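You operate a simulated robot arm through the tools that you are given. There is no shell and no other tool. Be economical: measure what you need, move in short steps, check, and stop when the job is done.

Carry out the task below with a simulated robot arm. There is one attempt and no reset: what you move stays moved.

TASK
Put the snack box that says "rice" from the top of the wooden table on top of the blue notebook and the snack box marked "beans" in the grey saucepan.

It is judged by the outcome, as a careful person would: the job done as asked, and still so three seconds after it is handed in. It fails if anything else is knocked over, pushed out of place, dropped, spilled or broken.

THE ROBOT
A 7-joint arm with a two-finger parallel gripper, fixed in place. Base frame: the origin is at the foot of the arm, x ahead of it, y to its left, z up; the work surface is at about z = 0. Lengths are in mm, angles in degrees, forces in N, time in s.
With the tool pointing down near the work surface it reaches from about 240 to 620 mm from the base axis. Its first joint turns from -66.0 to 66.0 degrees. Payload 2.6 kg.
Tool frame: the origin (TCP) lies between the finger pads and is the grasp point; the fingertips stand 30 mm ahead of it; z points along the fingers, y is the line along which they close. The gripper opens to 94 mm. The fingers are 28 mm wide and 10 mm thick; the gripper's body (50 by 96 mm) begins 55 mm behind the TCP.
Orientation is that of the tool frame in the base frame, as a unit quaternion [x, y, z, w]. With the fingers straight down and closing along the base's y, the tool's x points along the base's -x, its y along +y and its z along -z.

THE INTERFACE
- The arm moves only by the tool nudge_tool. Its argument "increments" is a list of rows, each an object (a shift or turn left out is 0, a gripper value left out holds the last) with "travel": the shift along the tool's x, y, z in m, a list of three; "twist": the turn about the tool's z in degrees; "jaw": the closure in counts, from 0 (fully open) to 255 (shut). In form: [{"travel": [dx, dy, dz], "twist": twist, "jaw": jaw}, ...]. A call has 1 to 8 rows; each row shifts and turns the commanded pose from where the row before left it, along the tool's axes as they then stand. A row lasts 0.2 s, in which the tool goes at most 50 mm and 8.6 degrees; a call with a longer step from one row to the next is refused whole, and so is a gripper value outside its range. A pose out of reach is approached as far as the arm can. The call stops where the force on the tool passes 40 N (or 10 N more than at its start, if that is more) or the arm is blocked; 0.2 s more then pass. The fingers move at their own pace (about 72 mm/s each) and stop on an object; they squeeze with about 31 N. The grip force told is the motor's: it shows also when the fingers shut on nothing. Time passes only in rows, and 0.2 s behind the last, so rows that do not move let the fingers close. It gives the time, the measured TCP pose, the force on the tool (base axes), the opening and the grip force at its end, in the units of the frame above (readings bear some noise), and new pictures: "views" is both (left out), scene, wrist or none.
- Cameras (640 x 400 px; columns grow to the right, rows downward): "scene" is fixed at [34.1, 431.6, 560.4]; the picture's right is [-0.79, -0.61, 0.00], its down [-0.36, 0.47, -0.80] and it looks along [0.49, -0.64, -0.60] (base axes); focal length 371 px, centre (320, 200). "wrist" rides on the gripper at [-37, 0, -58] in the tool frame; the picture's right is [0.00, -1.00, 0.00], its down [0.97, 0.00, -0.24] and it looks along [0.24, 0.00, 0.97] (tool axes); focal length 218 px, centre (320, 200).
- measure_at(camera, pixels): for up to 12 pixels [column, row] of the newest picture of that camera ("zoom" is the newest enlarged one), the place [x, y, z] in the base frame of the surface seen there, good to about 2 mm. No time passes.
- close_up(camera, box): a new picture of the part [left, top, right, bottom] of that camera's present view, enlarged. No time passes.
- close_job(): hands the job in; it is judged then, once.

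Work in short steps. Measure before you move; look again where a grasp or a placing could have gone wrong, and mend it. You have 60 turns and 120 pictures in all, the two below and enlarged ones among them. Open the gripper and draw the arm clear of the work before you hand the job in, unless the task says otherwise; then end with one line.

The tools are called after "Request:" by a JSON object that holds its "api" and its "payload". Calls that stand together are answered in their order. nudge_tool: Moves the arm, as the interface text tells. Its arguments: {"type":"object","properties":{"increments":{"type":"array","items":{"type":"object","properties":{"travel":{"type":"array","items":{"type":"number"}},"twist":{"type":"number"},"jaw":{"type":"number"}}}},"views":{"type":"string","enum":["both","scene","wrist","none"]}},"required":["increments"]} The other tools are called the same way: measure_at (camera, pixels) gives the place of the surface under pixels of a picture; close_up (camera, box) takes an enlarged picture of a part of a camera's view; close_job () hands the job in.

At the start:

```text
time: 0.0
position: [351.1, 21.0, 281.3]
tcp_rot: [0.0, 1.0, 0.0, 0.0]
force: [0.2, 0.2, -0.5]
finger_gap: 94.1
finger_force: 0.1
```

scene: 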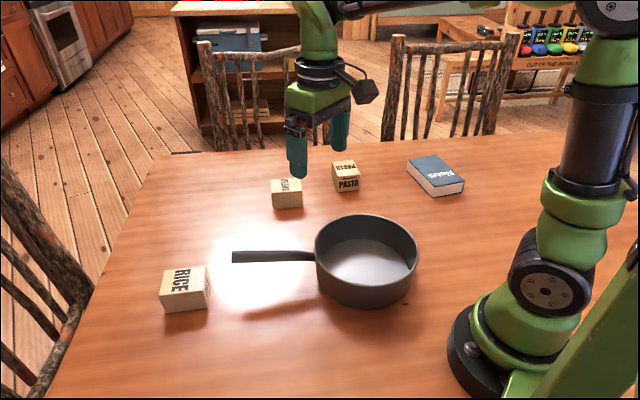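
wrist: 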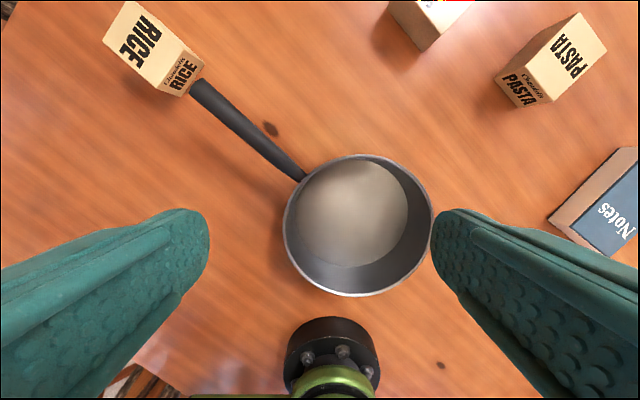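

The scene shows RICE at (185,288), an unread box at (287,193), PASTA at (346,176), the notebook at (436,175) and the pan at (366,255). I'll enlarge the boxes to read them.

Request:
{"api": "close_up", "payload": {"camera": "scene", "box": [250, 140, 480, 284]}}

Request:
{"api": "close_up", "payload": {"camera": "scene", "box": [130, 240, 260, 321]}}

Request:
{"api": "measure_at", "payload": {"camera": "scene", "pixels": [[165, 268], [206, 266], [161, 307], [208, 308], [270, 181], [300, 180], [302, 206], [275, 208], [408, 160], [437, 155], [464, 183], [433, 188]]}}

Request:
{"api": "measure_at", "payload": {"camera": "wrist", "pixels": [[126, 3], [104, 42], [160, 90], [202, 60], [184, 94], [288, 215], [432, 215], [355, 156], [357, 296], [350, 215], [245, 130], [355, 270]]}}

```text
2.78 times, centred on (365, 212) of scene
```

zoom: 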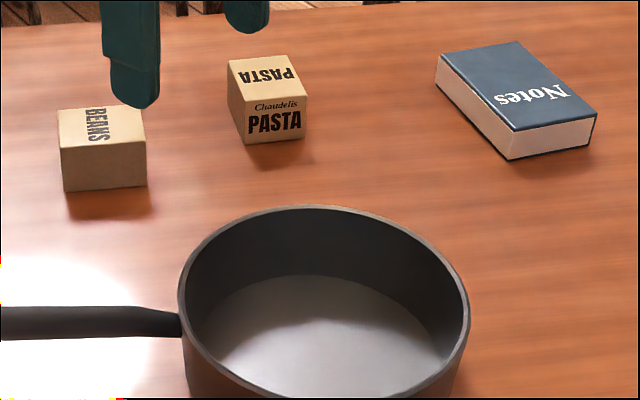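

```text
4.92 times, centred on (195, 280) of scene
```

zoom: 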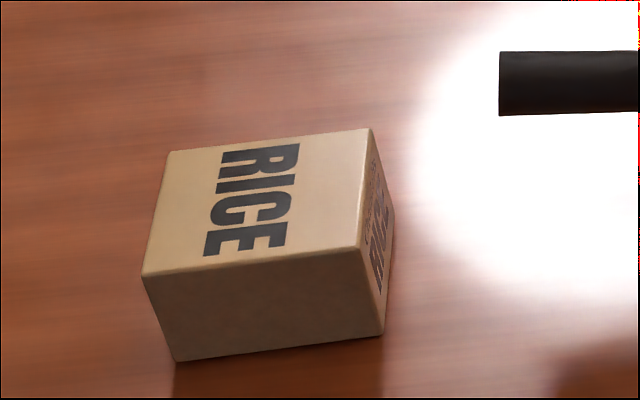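

```text
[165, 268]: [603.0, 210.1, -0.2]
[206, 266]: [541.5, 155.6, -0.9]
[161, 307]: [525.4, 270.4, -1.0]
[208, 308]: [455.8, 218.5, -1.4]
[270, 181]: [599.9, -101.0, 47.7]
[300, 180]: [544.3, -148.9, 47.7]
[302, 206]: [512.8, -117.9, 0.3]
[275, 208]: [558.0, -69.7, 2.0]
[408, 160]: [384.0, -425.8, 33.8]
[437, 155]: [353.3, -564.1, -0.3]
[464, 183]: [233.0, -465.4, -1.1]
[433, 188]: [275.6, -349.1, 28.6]
```

```text
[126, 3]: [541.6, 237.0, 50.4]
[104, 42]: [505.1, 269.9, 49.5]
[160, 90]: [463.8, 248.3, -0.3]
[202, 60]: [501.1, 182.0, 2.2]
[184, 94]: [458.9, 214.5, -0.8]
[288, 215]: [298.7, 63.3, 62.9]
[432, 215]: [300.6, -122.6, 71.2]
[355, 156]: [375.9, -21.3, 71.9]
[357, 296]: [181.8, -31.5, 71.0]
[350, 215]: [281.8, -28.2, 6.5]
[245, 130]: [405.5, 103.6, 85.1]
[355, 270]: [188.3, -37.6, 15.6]
```

The unread box is BEANS. I'll measure the rice top on the current zoom, and the notebook and beans tops in the scene.

Request:
{"api": "measure_at", "payload": {"camera": "zoom", "pixels": [[176, 158], [365, 135], [355, 245], [148, 270], [180, 352], [380, 330], [265, 200]]}}

Request:
{"api": "measure_at", "payload": {"camera": "scene", "pixels": [[272, 181], [299, 179], [301, 190], [273, 193], [285, 186], [410, 161], [435, 157], [462, 181], [435, 186], [335, 163], [355, 163], [436, 172]]}}

```text
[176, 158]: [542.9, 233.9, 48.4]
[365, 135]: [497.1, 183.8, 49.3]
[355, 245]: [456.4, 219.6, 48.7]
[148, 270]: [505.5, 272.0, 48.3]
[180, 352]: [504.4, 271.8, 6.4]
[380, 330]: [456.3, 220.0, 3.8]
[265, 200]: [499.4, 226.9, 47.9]
```

```text
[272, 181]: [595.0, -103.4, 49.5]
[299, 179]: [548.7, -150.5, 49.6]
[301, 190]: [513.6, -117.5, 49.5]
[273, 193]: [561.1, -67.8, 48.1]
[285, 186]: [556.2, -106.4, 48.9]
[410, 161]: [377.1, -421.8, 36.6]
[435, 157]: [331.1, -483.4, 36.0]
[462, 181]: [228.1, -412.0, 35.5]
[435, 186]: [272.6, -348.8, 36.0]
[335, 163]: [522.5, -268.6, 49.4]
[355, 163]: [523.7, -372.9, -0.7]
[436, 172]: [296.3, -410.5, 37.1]
```

Rice: centre (500,227), top z 49, short side along 137°. Beans: centre (555,-110). I'll go above the rice at the present height, then twist -46.5°.

Request:
{"api": "nudge_tool", "payload": {"increments": [{"travel": [-0.025, 0.0343, 0], "jaw": 0}, {"travel": [-0.025, 0.0343, 0]}, {"travel": [-0.025, 0.0343, 0]}, {"travel": [-0.025, 0.0343, 0]}, {"travel": [-0.025, 0.0343, 0]}, {"travel": [-0.025, 0.0343, 0]}], "views": "none"}}

Request:
{"api": "nudge_tool", "payload": {"increments": [{"twist": -7.75}, {"twist": -7.75}, {"twist": -7.75}, {"twist": -7.75}, {"twist": -7.75}, {"twist": -7.75}, {"travel": [0, 0, 0.05]}, {"travel": [0, 0, 0.05]}]}}

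```text
time: 1.4
position: [500.1, 226.8, 279.4]
tcp_rot: [0.001, 1.0, -0.001, -0.001]
force: [-0.2, -0.6, 0.0]
finger_gap: 93.7
finger_force: 0.1
```

```text
time: 3.2
position: [500.8, 227.4, 180.3]
tcp_rot: [-0.395, 0.919, 0.0, 0.0]
force: [-0.8, 0.0, -0.4]
finger_gap: 93.8
finger_force: 0.1
```

scene: 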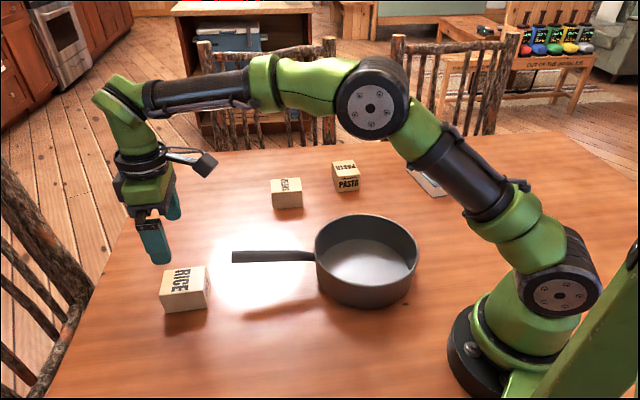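
wrist: 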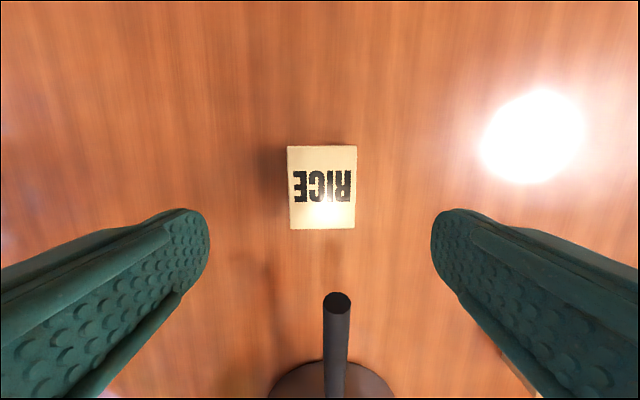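

Aligned over RICE (322,187). The handle tip at (337,303) is close; measure its clearance before going down.

Request:
{"api": "measure_at", "payload": {"camera": "wrist", "pixels": [[337, 298], [326, 303], [349, 303], [290, 148], [355, 148], [292, 227], [353, 227]]}}

```text
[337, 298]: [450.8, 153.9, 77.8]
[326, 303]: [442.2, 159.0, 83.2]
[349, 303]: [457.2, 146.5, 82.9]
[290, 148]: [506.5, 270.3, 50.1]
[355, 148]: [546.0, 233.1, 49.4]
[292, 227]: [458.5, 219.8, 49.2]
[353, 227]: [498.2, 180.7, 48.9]
```

The handle tip is about 88 mm away along tool x, so it's clear. Descend to TCP z≈36 and close.

Request:
{"api": "nudge_tool", "payload": {"increments": [{"travel": [0, 0, 0.045]}, {"travel": [0, 0, 0.045]}, {"travel": [0, 0, 0.035]}, {"travel": [0, 0, 0.02]}, {"jaw": 255}, {"jaw": 255}, {"jaw": 255}]}}

```text
time: 4.8
position: [500.8, 227.0, 36.4]
tcp_rot: [-0.395, 0.919, 0.0, 0.0]
force: [-0.2, -0.1, -0.4]
finger_gap: 64.1
finger_force: 31.1
```

scene: 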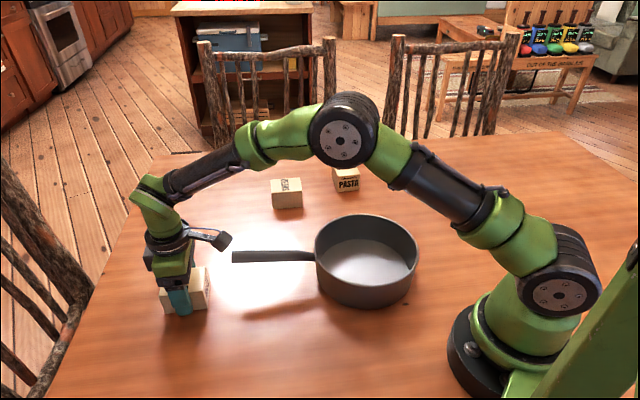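
wrist: 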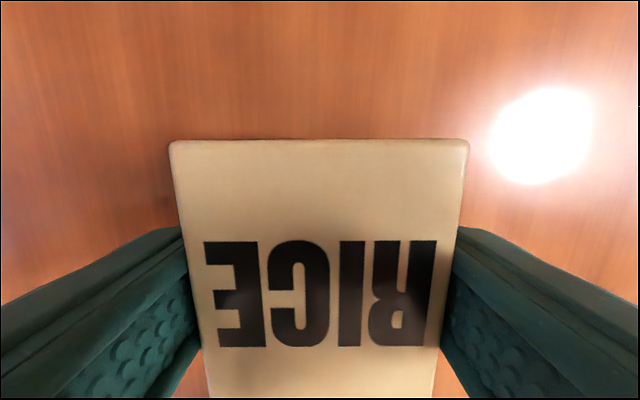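

Gripped (31 N). Lift straight up and check.

Request:
{"api": "nudge_tool", "payload": {"increments": [{"jaw": 255}, {"travel": [0, 0, -0.03]}, {"travel": [0, 0, -0.045]}, {"travel": [0, 0, -0.045]}, {"travel": [0, 0, -0.045]}, {"travel": [0, 0, -0.045]}]}}

```text
time: 6.2
position: [501.1, 225.4, 245.5]
tcp_rot: [-0.395, 0.919, 0.0, -0.001]
force: [0.2, 0.2, -1.8]
finger_gap: 63.7
finger_force: 31.1
```

scene: 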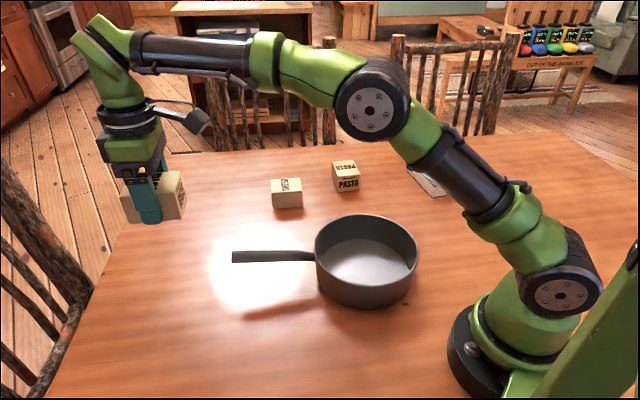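
wrist: 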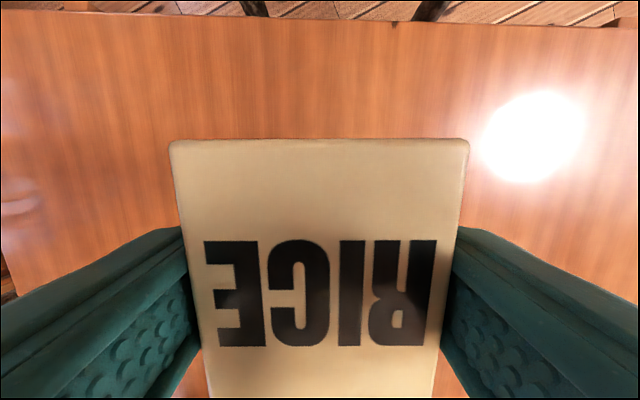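

Rice held. Twist back to base alignment, then carry it toward the notebook at height.

Request:
{"api": "nudge_tool", "payload": {"increments": [{"twist": 7.75}, {"twist": 7.75}, {"twist": 7.75}, {"twist": 7.75}, {"twist": 7.75}, {"twist": 7.75}], "views": "none"}}

Request:
{"api": "nudge_tool", "payload": {"increments": [{"travel": [0.0142, -0.0458, 0]}, {"travel": [0.0142, -0.0458, 0]}, {"travel": [0.0142, -0.0458, 0]}, {"travel": [0.0142, -0.0458, 0]}, {"travel": [0.0142, -0.0458, 0]}, {"travel": [0.0142, -0.0458, 0]}, {"travel": [0.0142, -0.0458, 0]}], "views": "none"}}

Request:
{"api": "nudge_tool", "payload": {"increments": [{"travel": [0.0142, -0.0458, 0]}, {"travel": [0.0142, -0.0458, 0]}, {"travel": [0.0142, -0.0458, 0]}, {"travel": [0.0142, -0.0458, 0]}, {"travel": [0.0142, -0.0458, 0]}, {"travel": [0.0142, -0.0458, 0]}, {"travel": [0.0142, -0.0458, 0]}], "views": "none"}}

Request:
{"api": "nudge_tool", "payload": {"increments": [{"twist": 7}, {"twist": 7}, {"twist": 7}, {"twist": 7}, {"twist": 7}, {}]}}

```text
time: 7.6
position: [500.2, 226.4, 245.5]
tcp_rot: [0.002, 1.0, 0.0, 0.0]
force: [0.4, -0.1, -0.9]
finger_gap: 64.0
finger_force: 31.8
```

```text
time: 9.2
position: [402.2, -95.5, 246.3]
tcp_rot: [0.0, 1.0, 0.0, 0.0]
force: [-0.2, 0.6, -0.2]
finger_gap: 64.0
finger_force: 30.7
```

```text
time: 10.8
position: [302.6, -412.9, 246.9]
tcp_rot: [-0.001, 1.0, 0.001, 0.0]
force: [0.1, 0.5, -2.3]
finger_gap: 63.8
finger_force: 30.9
```

```text
time: 12.2
position: [302.9, -415.3, 245.1]
tcp_rot: [0.302, 0.953, 0.0, 0.0]
force: [0.1, 0.8, -1.3]
finger_gap: 64.2
finger_force: 31.1
```

scene: 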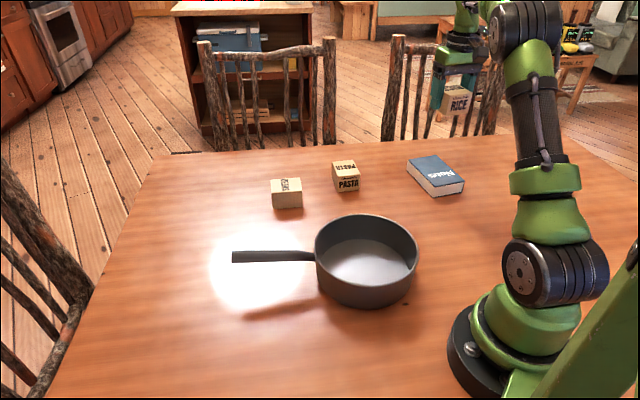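
wrist: 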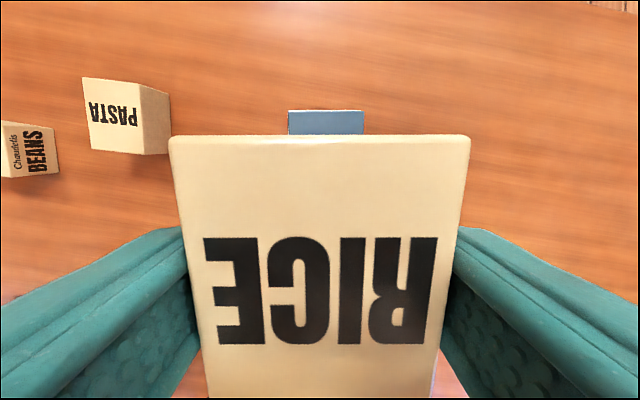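

The notebook's far edge shows centred (288–363) behind the box. Lower to just above it.

Request:
{"api": "nudge_tool", "payload": {"increments": [{"travel": [0, 0, 0.045]}, {"travel": [0, 0, 0.045]}, {"travel": [0, 0, 0.045]}, {"travel": [0, 0, 0.025]}, {}]}}

Request:
{"api": "close_up", "payload": {"camera": "scene", "box": [360, 100, 520, 200]}}

```text
time: 13.4
position: [302.5, -413.8, 85.0]
tcp_rot: [0.301, 0.954, 0.0, 0.0]
force: [0.5, 0.2, -2.0]
finger_gap: 64.0
finger_force: 31.1
```

scene: 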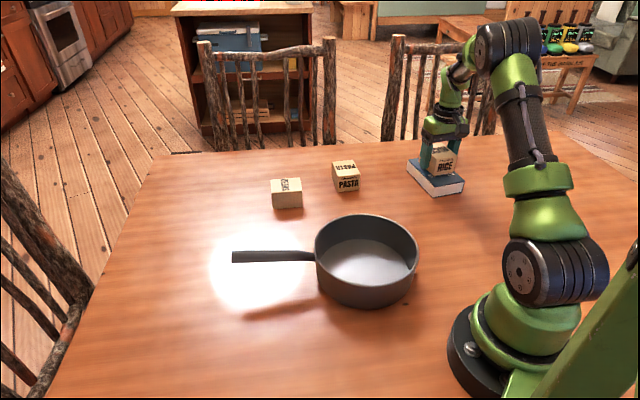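
wrist: 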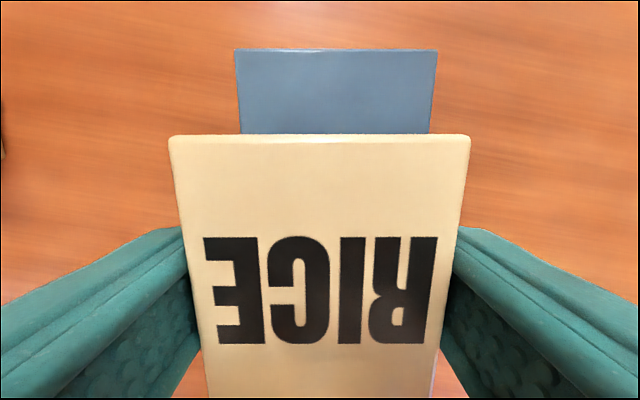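

```text
4.00 times, centred on (440, 150) of scene
```

zoom: 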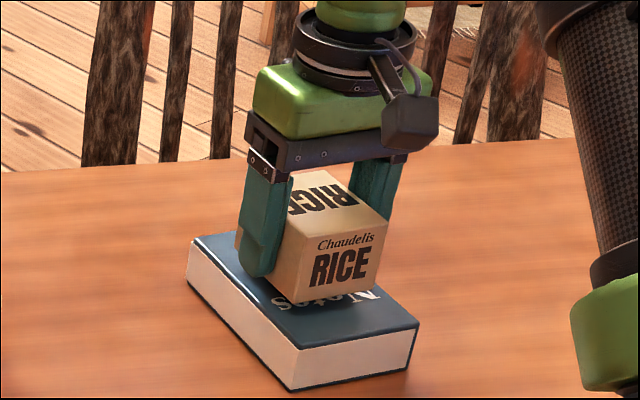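

Box is above and centred on the book. Lower 12 mm more to contact.

Request:
{"api": "nudge_tool", "payload": {"increments": [{"travel": [0, 0, 0.006]}, {"travel": [0, 0, 0.004]}, {"travel": [0, 0, 0.002]}, {}], "views": "none"}}

```text
time: 14.4
position: [301.9, -415.3, 73.7]
tcp_rot: [0.301, 0.954, 0.001, 0.001]
force: [0.5, 0.4, -1.6]
finger_gap: 64.3
finger_force: 31.2
```

Request:
{"api": "nudge_tool", "payload": {"increments": [{"travel": [0, 0, 0.001]}, {}, {"jaw": 150}, {"jaw": 0}, {"jaw": 0}], "views": "scene"}}

```text
time: 15.6
position: [302.2, -414.5, 71.7]
tcp_rot: [0.301, 0.954, 0.0, 0.0]
force: [0.7, -0.1, 0.1]
finger_gap: 94.0
finger_force: 0.1
```

scene: 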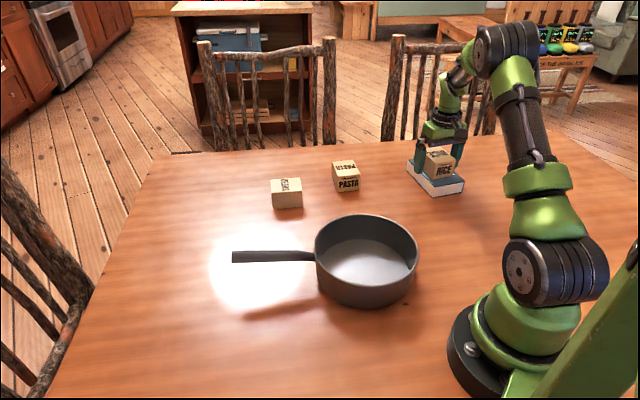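

Rice is on the book. Rise, twist back, and check.

Request:
{"api": "nudge_tool", "payload": {"increments": [{"travel": [0, 0, -0.03]}, {"travel": [0, 0, -0.045]}, {"travel": [0, 0, -0.05]}, {"travel": [0, 0, -0.05]}]}}

Request:
{"api": "nudge_tool", "payload": {"increments": [{"twist": -7}, {"twist": -7}, {"twist": -7}, {"twist": -7}, {"twist": -7}, {}], "views": "none"}}

```text
time: 16.6
position: [301.1, -415.8, 249.9]
tcp_rot: [0.301, 0.954, 0.0, -0.001]
force: [0.8, 0.6, 0.3]
finger_gap: 94.2
finger_force: 0.1
```

scene: 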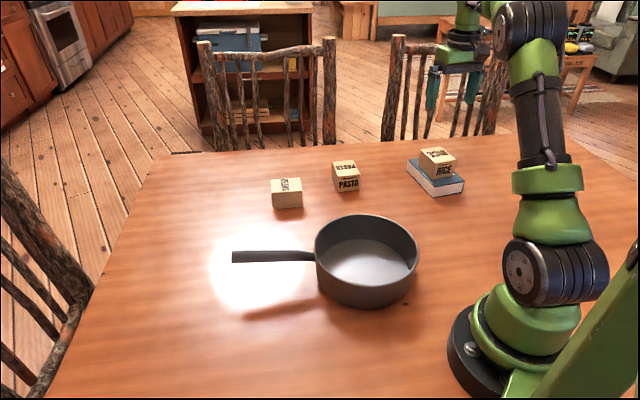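
wrist: 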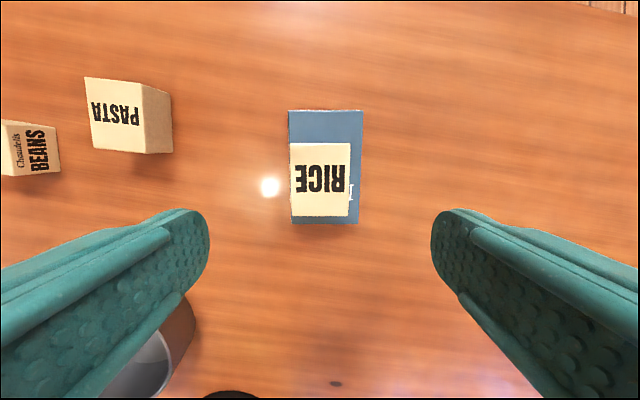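

```text
time: 18.0
position: [302.1, -415.0, 247.9]
tcp_rot: [-0.001, 1.0, 0.0, 0.0]
force: [0.8, -0.6, 0.0]
finger_gap: 94.3
finger_force: 0.1
```

Rice rests flat on the notebook. Move over BEANS and twist -44°.

Request:
{"api": "nudge_tool", "payload": {"increments": [{"travel": [-0.0316, 0.0381, 0]}, {"travel": [-0.0316, 0.0381, 0]}, {"travel": [-0.0316, 0.0381, 0]}, {"travel": [-0.0316, 0.0381, 0]}, {"travel": [-0.0316, 0.0381, 0]}, {"travel": [-0.0316, 0.0381, 0]}, {"travel": [-0.0316, 0.0381, 0]}, {"travel": [-0.0316, 0.0381, 0]}], "views": "none"}}

Request:
{"api": "nudge_tool", "payload": {"increments": [{"twist": -7.4}, {"twist": -7.4}, {"twist": -7.4}, {"twist": -7.4}, {"twist": -7.4}, {"twist": -7}, {"travel": [0, 0, 0.04]}, {"travel": [0, 0, 0.04]}]}}

```text
time: 19.8
position: [554.6, -109.1, 247.2]
tcp_rot: [0.0, 1.0, 0.001, 0.0]
force: [0.5, 0.4, -0.4]
finger_gap: 94.0
finger_force: 0.1
```

```text
time: 21.6
position: [555.2, -108.3, 166.5]
tcp_rot: [-0.375, 0.927, 0.0, 0.0]
force: [-0.3, 0.2, -0.2]
finger_gap: 93.9
finger_force: 0.0
```

scene: 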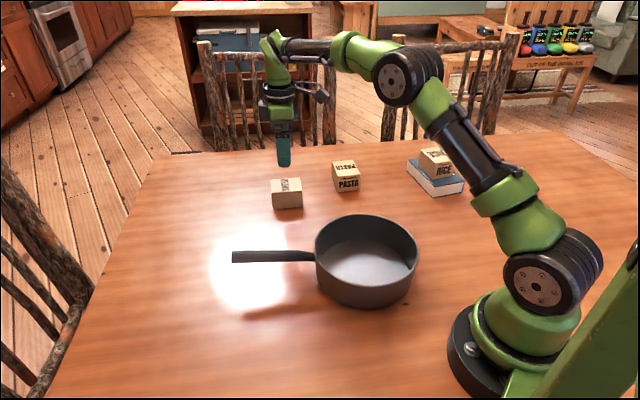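
wrist: 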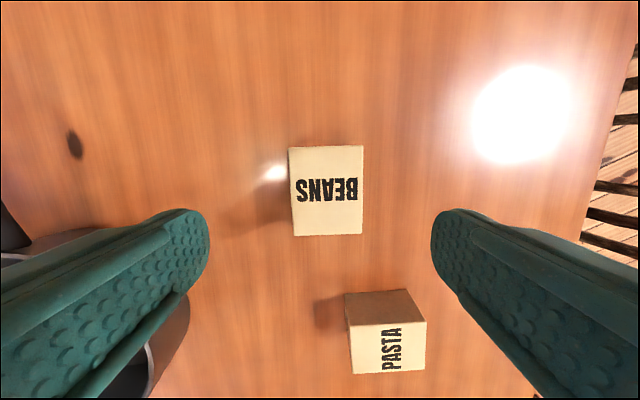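

BEANS (326,190) lies nearly between the fingers. Measure its corners and PASTA's near edge.

Request:
{"api": "measure_at", "payload": {"camera": "wrist", "pixels": [[291, 149], [361, 148], [294, 233], [360, 232], [347, 296], [405, 292], [350, 330], [425, 322]]}}

```text
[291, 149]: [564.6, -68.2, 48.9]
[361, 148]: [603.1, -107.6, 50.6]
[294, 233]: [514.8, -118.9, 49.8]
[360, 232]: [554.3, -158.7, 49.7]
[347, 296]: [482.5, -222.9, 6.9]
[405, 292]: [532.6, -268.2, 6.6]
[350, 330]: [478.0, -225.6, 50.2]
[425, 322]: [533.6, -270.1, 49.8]
```

Centre is (559,-113), so shift -6 mm along tool y, then descend and grip.

Request:
{"api": "nudge_tool", "payload": {"increments": [{"travel": [0.0006, -0.0064, 0]}, {"travel": [0, 0, 0.045]}, {"travel": [0, 0, 0.045]}, {"travel": [0, 0, 0.03]}, {"travel": [0, 0, 0.01]}, {"jaw": 255}, {"jaw": 255}, {"jaw": 255}]}}

```text
time: 23.4
position: [558.0, -115.3, 37.9]
tcp_rot: [-0.374, 0.927, -0.001, 0.0]
force: [-0.2, -0.4, -0.3]
finger_gap: 63.9
finger_force: 30.8
```

scene: 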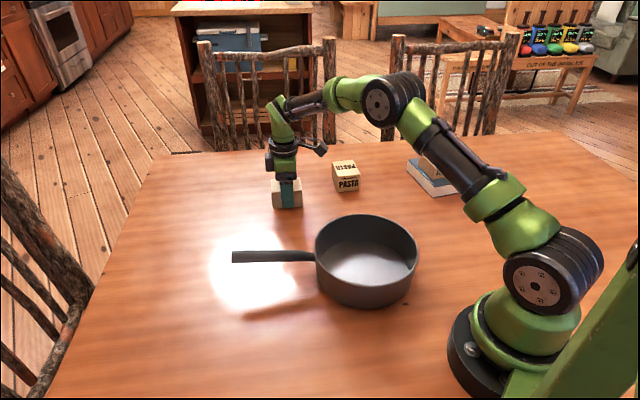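
wrist: 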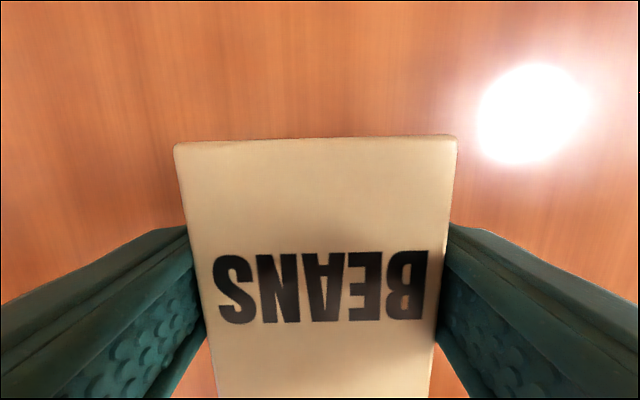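

Gripped. Lift, twist back to base alignment, and re-measure the pan.

Request:
{"api": "nudge_tool", "payload": {"increments": [{}, {"travel": [0, 0, -0.03]}, {"travel": [0, 0, -0.045]}, {"travel": [0, 0, -0.045]}, {"travel": [0, 0, -0.045]}, {"travel": [0, 0, -0.03]}], "views": "scene"}}

Request:
{"api": "nudge_tool", "payload": {"increments": [{"twist": 7.4}, {"twist": 7.4}, {"twist": 7.4}, {"twist": 7.4}, {"twist": 7.4}, {"twist": 7}, {}], "views": "none"}}

Request:
{"api": "measure_at", "payload": {"camera": "scene", "pixels": [[316, 248], [417, 252], [366, 215], [366, 285], [366, 260], [345, 225], [400, 232], [330, 274], [405, 272], [310, 256]]}}

```text
time: 24.8
position: [558.5, -113.3, 233.1]
tcp_rot: [-0.375, 0.927, 0.0, 0.001]
force: [-0.1, 0.0, -0.9]
finger_gap: 64.2
finger_force: 31.1
```

scene: 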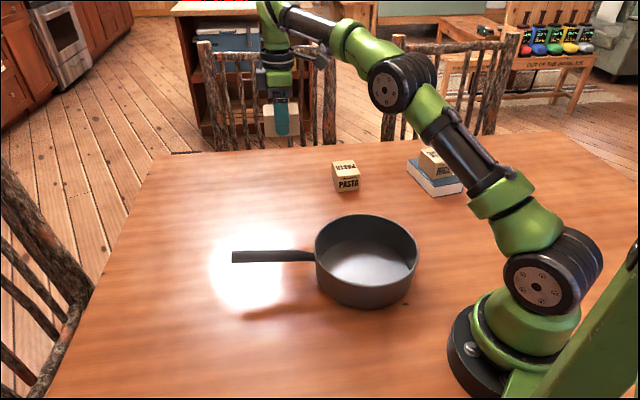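

```text
time: 26.4
position: [559.5, -113.7, 232.0]
tcp_rot: [0.001, 1.0, 0.0, 0.0]
force: [0.0, -0.7, -2.2]
finger_gap: 64.0
finger_force: 30.9
```

```text
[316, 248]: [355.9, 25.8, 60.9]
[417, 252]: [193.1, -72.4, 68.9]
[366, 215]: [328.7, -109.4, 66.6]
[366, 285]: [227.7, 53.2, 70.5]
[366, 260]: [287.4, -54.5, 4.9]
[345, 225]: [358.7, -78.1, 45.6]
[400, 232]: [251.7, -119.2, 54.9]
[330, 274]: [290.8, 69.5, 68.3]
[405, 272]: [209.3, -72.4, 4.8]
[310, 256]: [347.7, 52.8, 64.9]
```

The pan's centre is about (278,-28), rim z≈70, floor z≈5. Carry BEANS over it.

Request:
{"api": "nudge_tool", "payload": {"increments": [{"travel": [0.0457, 0.0143, 0]}, {"travel": [0.0457, 0.0143, 0]}, {"travel": [0.0457, 0.0143, 0]}, {"travel": [0.0457, 0.0143, 0]}, {"travel": [0.0457, 0.0143, 0]}, {"travel": [0.0457, 0.0143, 0]}, {}]}}

```text
time: 28.0
position: [286.0, -29.5, 233.4]
tcp_rot: [0.0, 1.0, 0.0, 0.0]
force: [0.0, 0.6, -2.3]
finger_gap: 64.2
finger_force: 31.1
```

scene: 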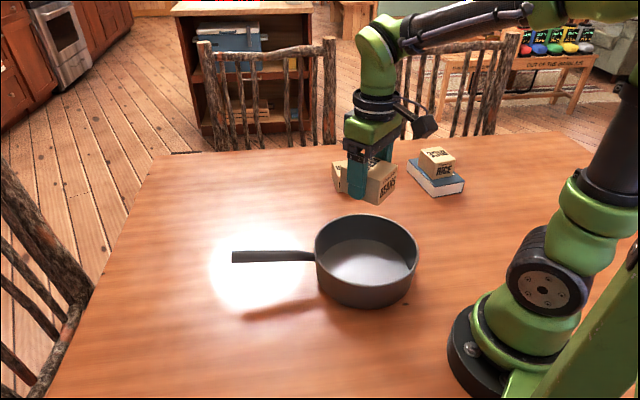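
wrist: 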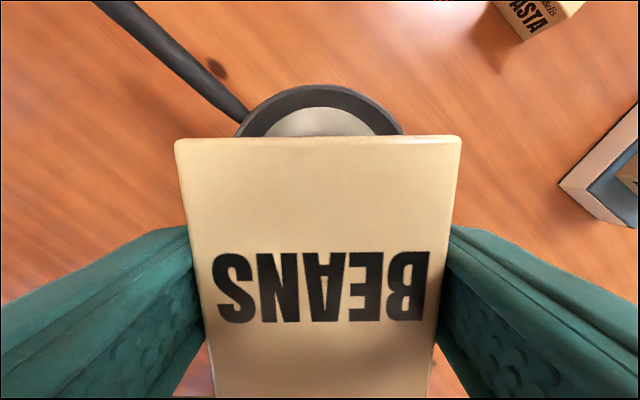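

Centred over the pan. Lower to about 12 mm above the floor and check.

Request:
{"api": "nudge_tool", "payload": {"increments": [{"travel": [0, 0, 0.045]}, {"travel": [0, 0, 0.045]}, {"travel": [0, 0, 0.035]}, {"travel": [0, 0, 0.03]}, {"travel": [0, 0, 0.023]}, {}]}}

```text
time: 29.4
position: [284.6, -28.7, 54.5]
tcp_rot: [0.0, 1.0, 0.0, 0.0]
force: [0.3, 0.1, -1.7]
finger_gap: 64.2
finger_force: 31.0
```

scene: 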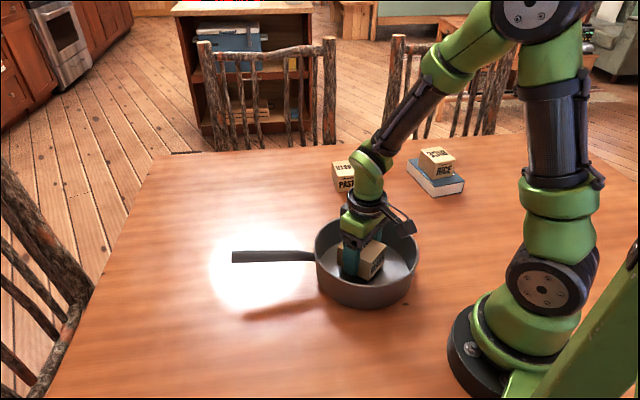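
wrist: 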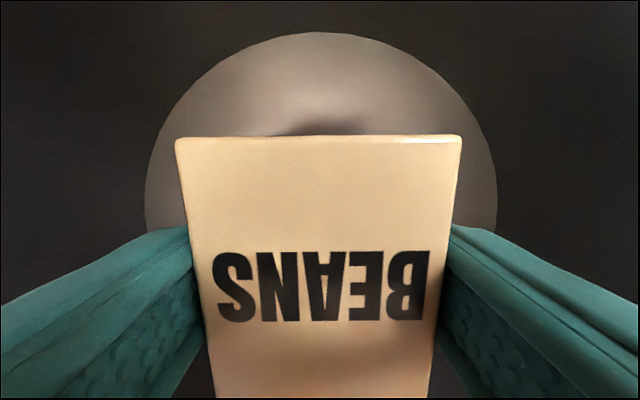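

Clear of the walls. Ease down about 10 mm more, then release.

Request:
{"api": "nudge_tool", "payload": {"increments": [{"travel": [0, 0, 0.005]}, {"travel": [0, 0, 0.003]}, {"travel": [0, 0, 0.002]}, {}], "views": "none"}}

Request:
{"api": "nudge_tool", "payload": {"increments": [{"jaw": 150}, {"jaw": 80}, {"jaw": 40}, {"jaw": 0}, {}]}}

```text
time: 30.4
position: [286.0, -28.4, 44.0]
tcp_rot: [0.0, 1.0, 0.001, 0.0]
force: [0.0, 0.0, -1.4]
finger_gap: 63.7
finger_force: 31.3
```

```text
time: 31.6
position: [284.9, -29.0, 43.2]
tcp_rot: [0.001, 1.0, 0.0, 0.0]
force: [0.7, 1.1, 0.1]
finger_gap: 93.9
finger_force: 0.0
```

scene: 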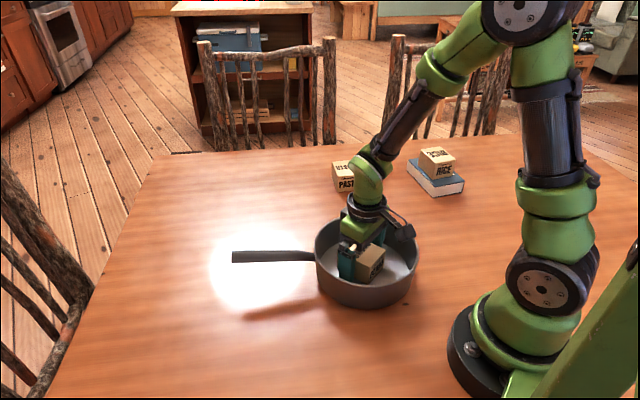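
wrist: 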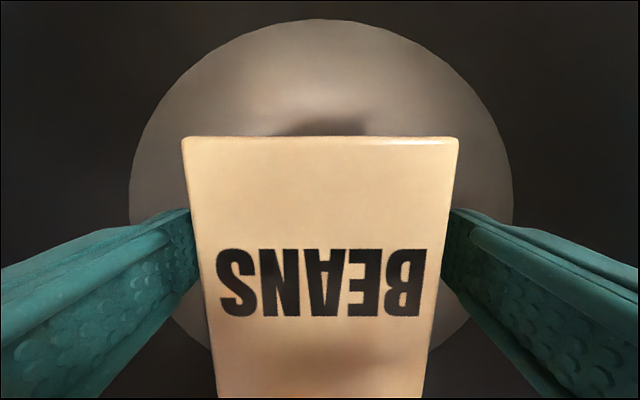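

Released. Rise clear and look.

Request:
{"api": "nudge_tool", "payload": {"increments": [{"travel": [0, 0, -0.02]}, {"travel": [0, 0, -0.045]}, {"travel": [0, 0, -0.05]}, {"travel": [0, 0, -0.05]}, {"travel": [0, 0, -0.05]}, {"travel": [0, 0, -0.03]}, {}]}}

```text
time: 33.2
position: [284.4, -29.1, 289.6]
tcp_rot: [-0.001, 1.0, -0.001, 0.001]
force: [0.7, 0.8, 0.3]
finger_gap: 93.7
finger_force: 0.0
```

scene: 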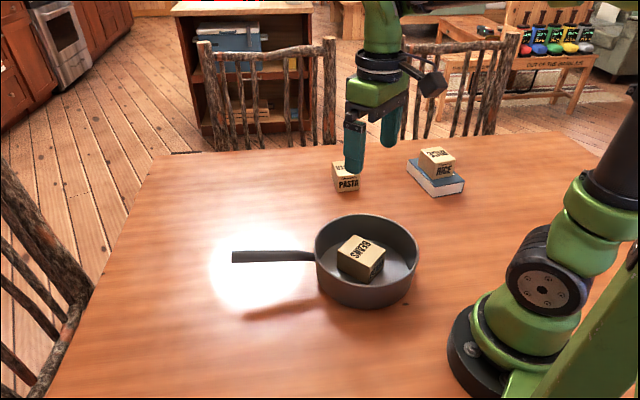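
wrist: 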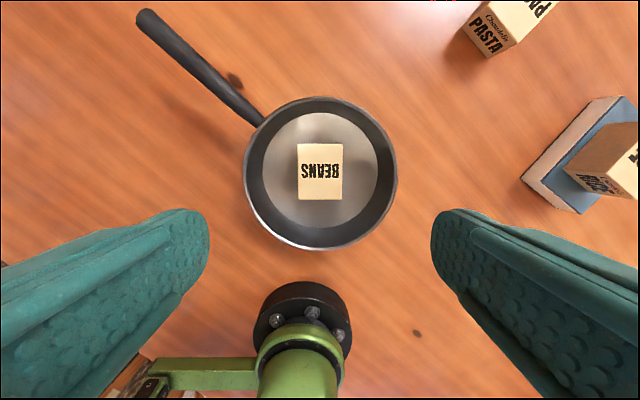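

BEANS lies flat in the pan, RICE is on the notebook, and everything else is in place. The arm is clear with the gripper open.

Request:
{"api": "close_job", "payload": {}}

```text
The job is handed in.
```

The rice box is on top of the blue notebook and the beans box is in the grey saucepan; nothing else was disturbed, and the job is handed in.
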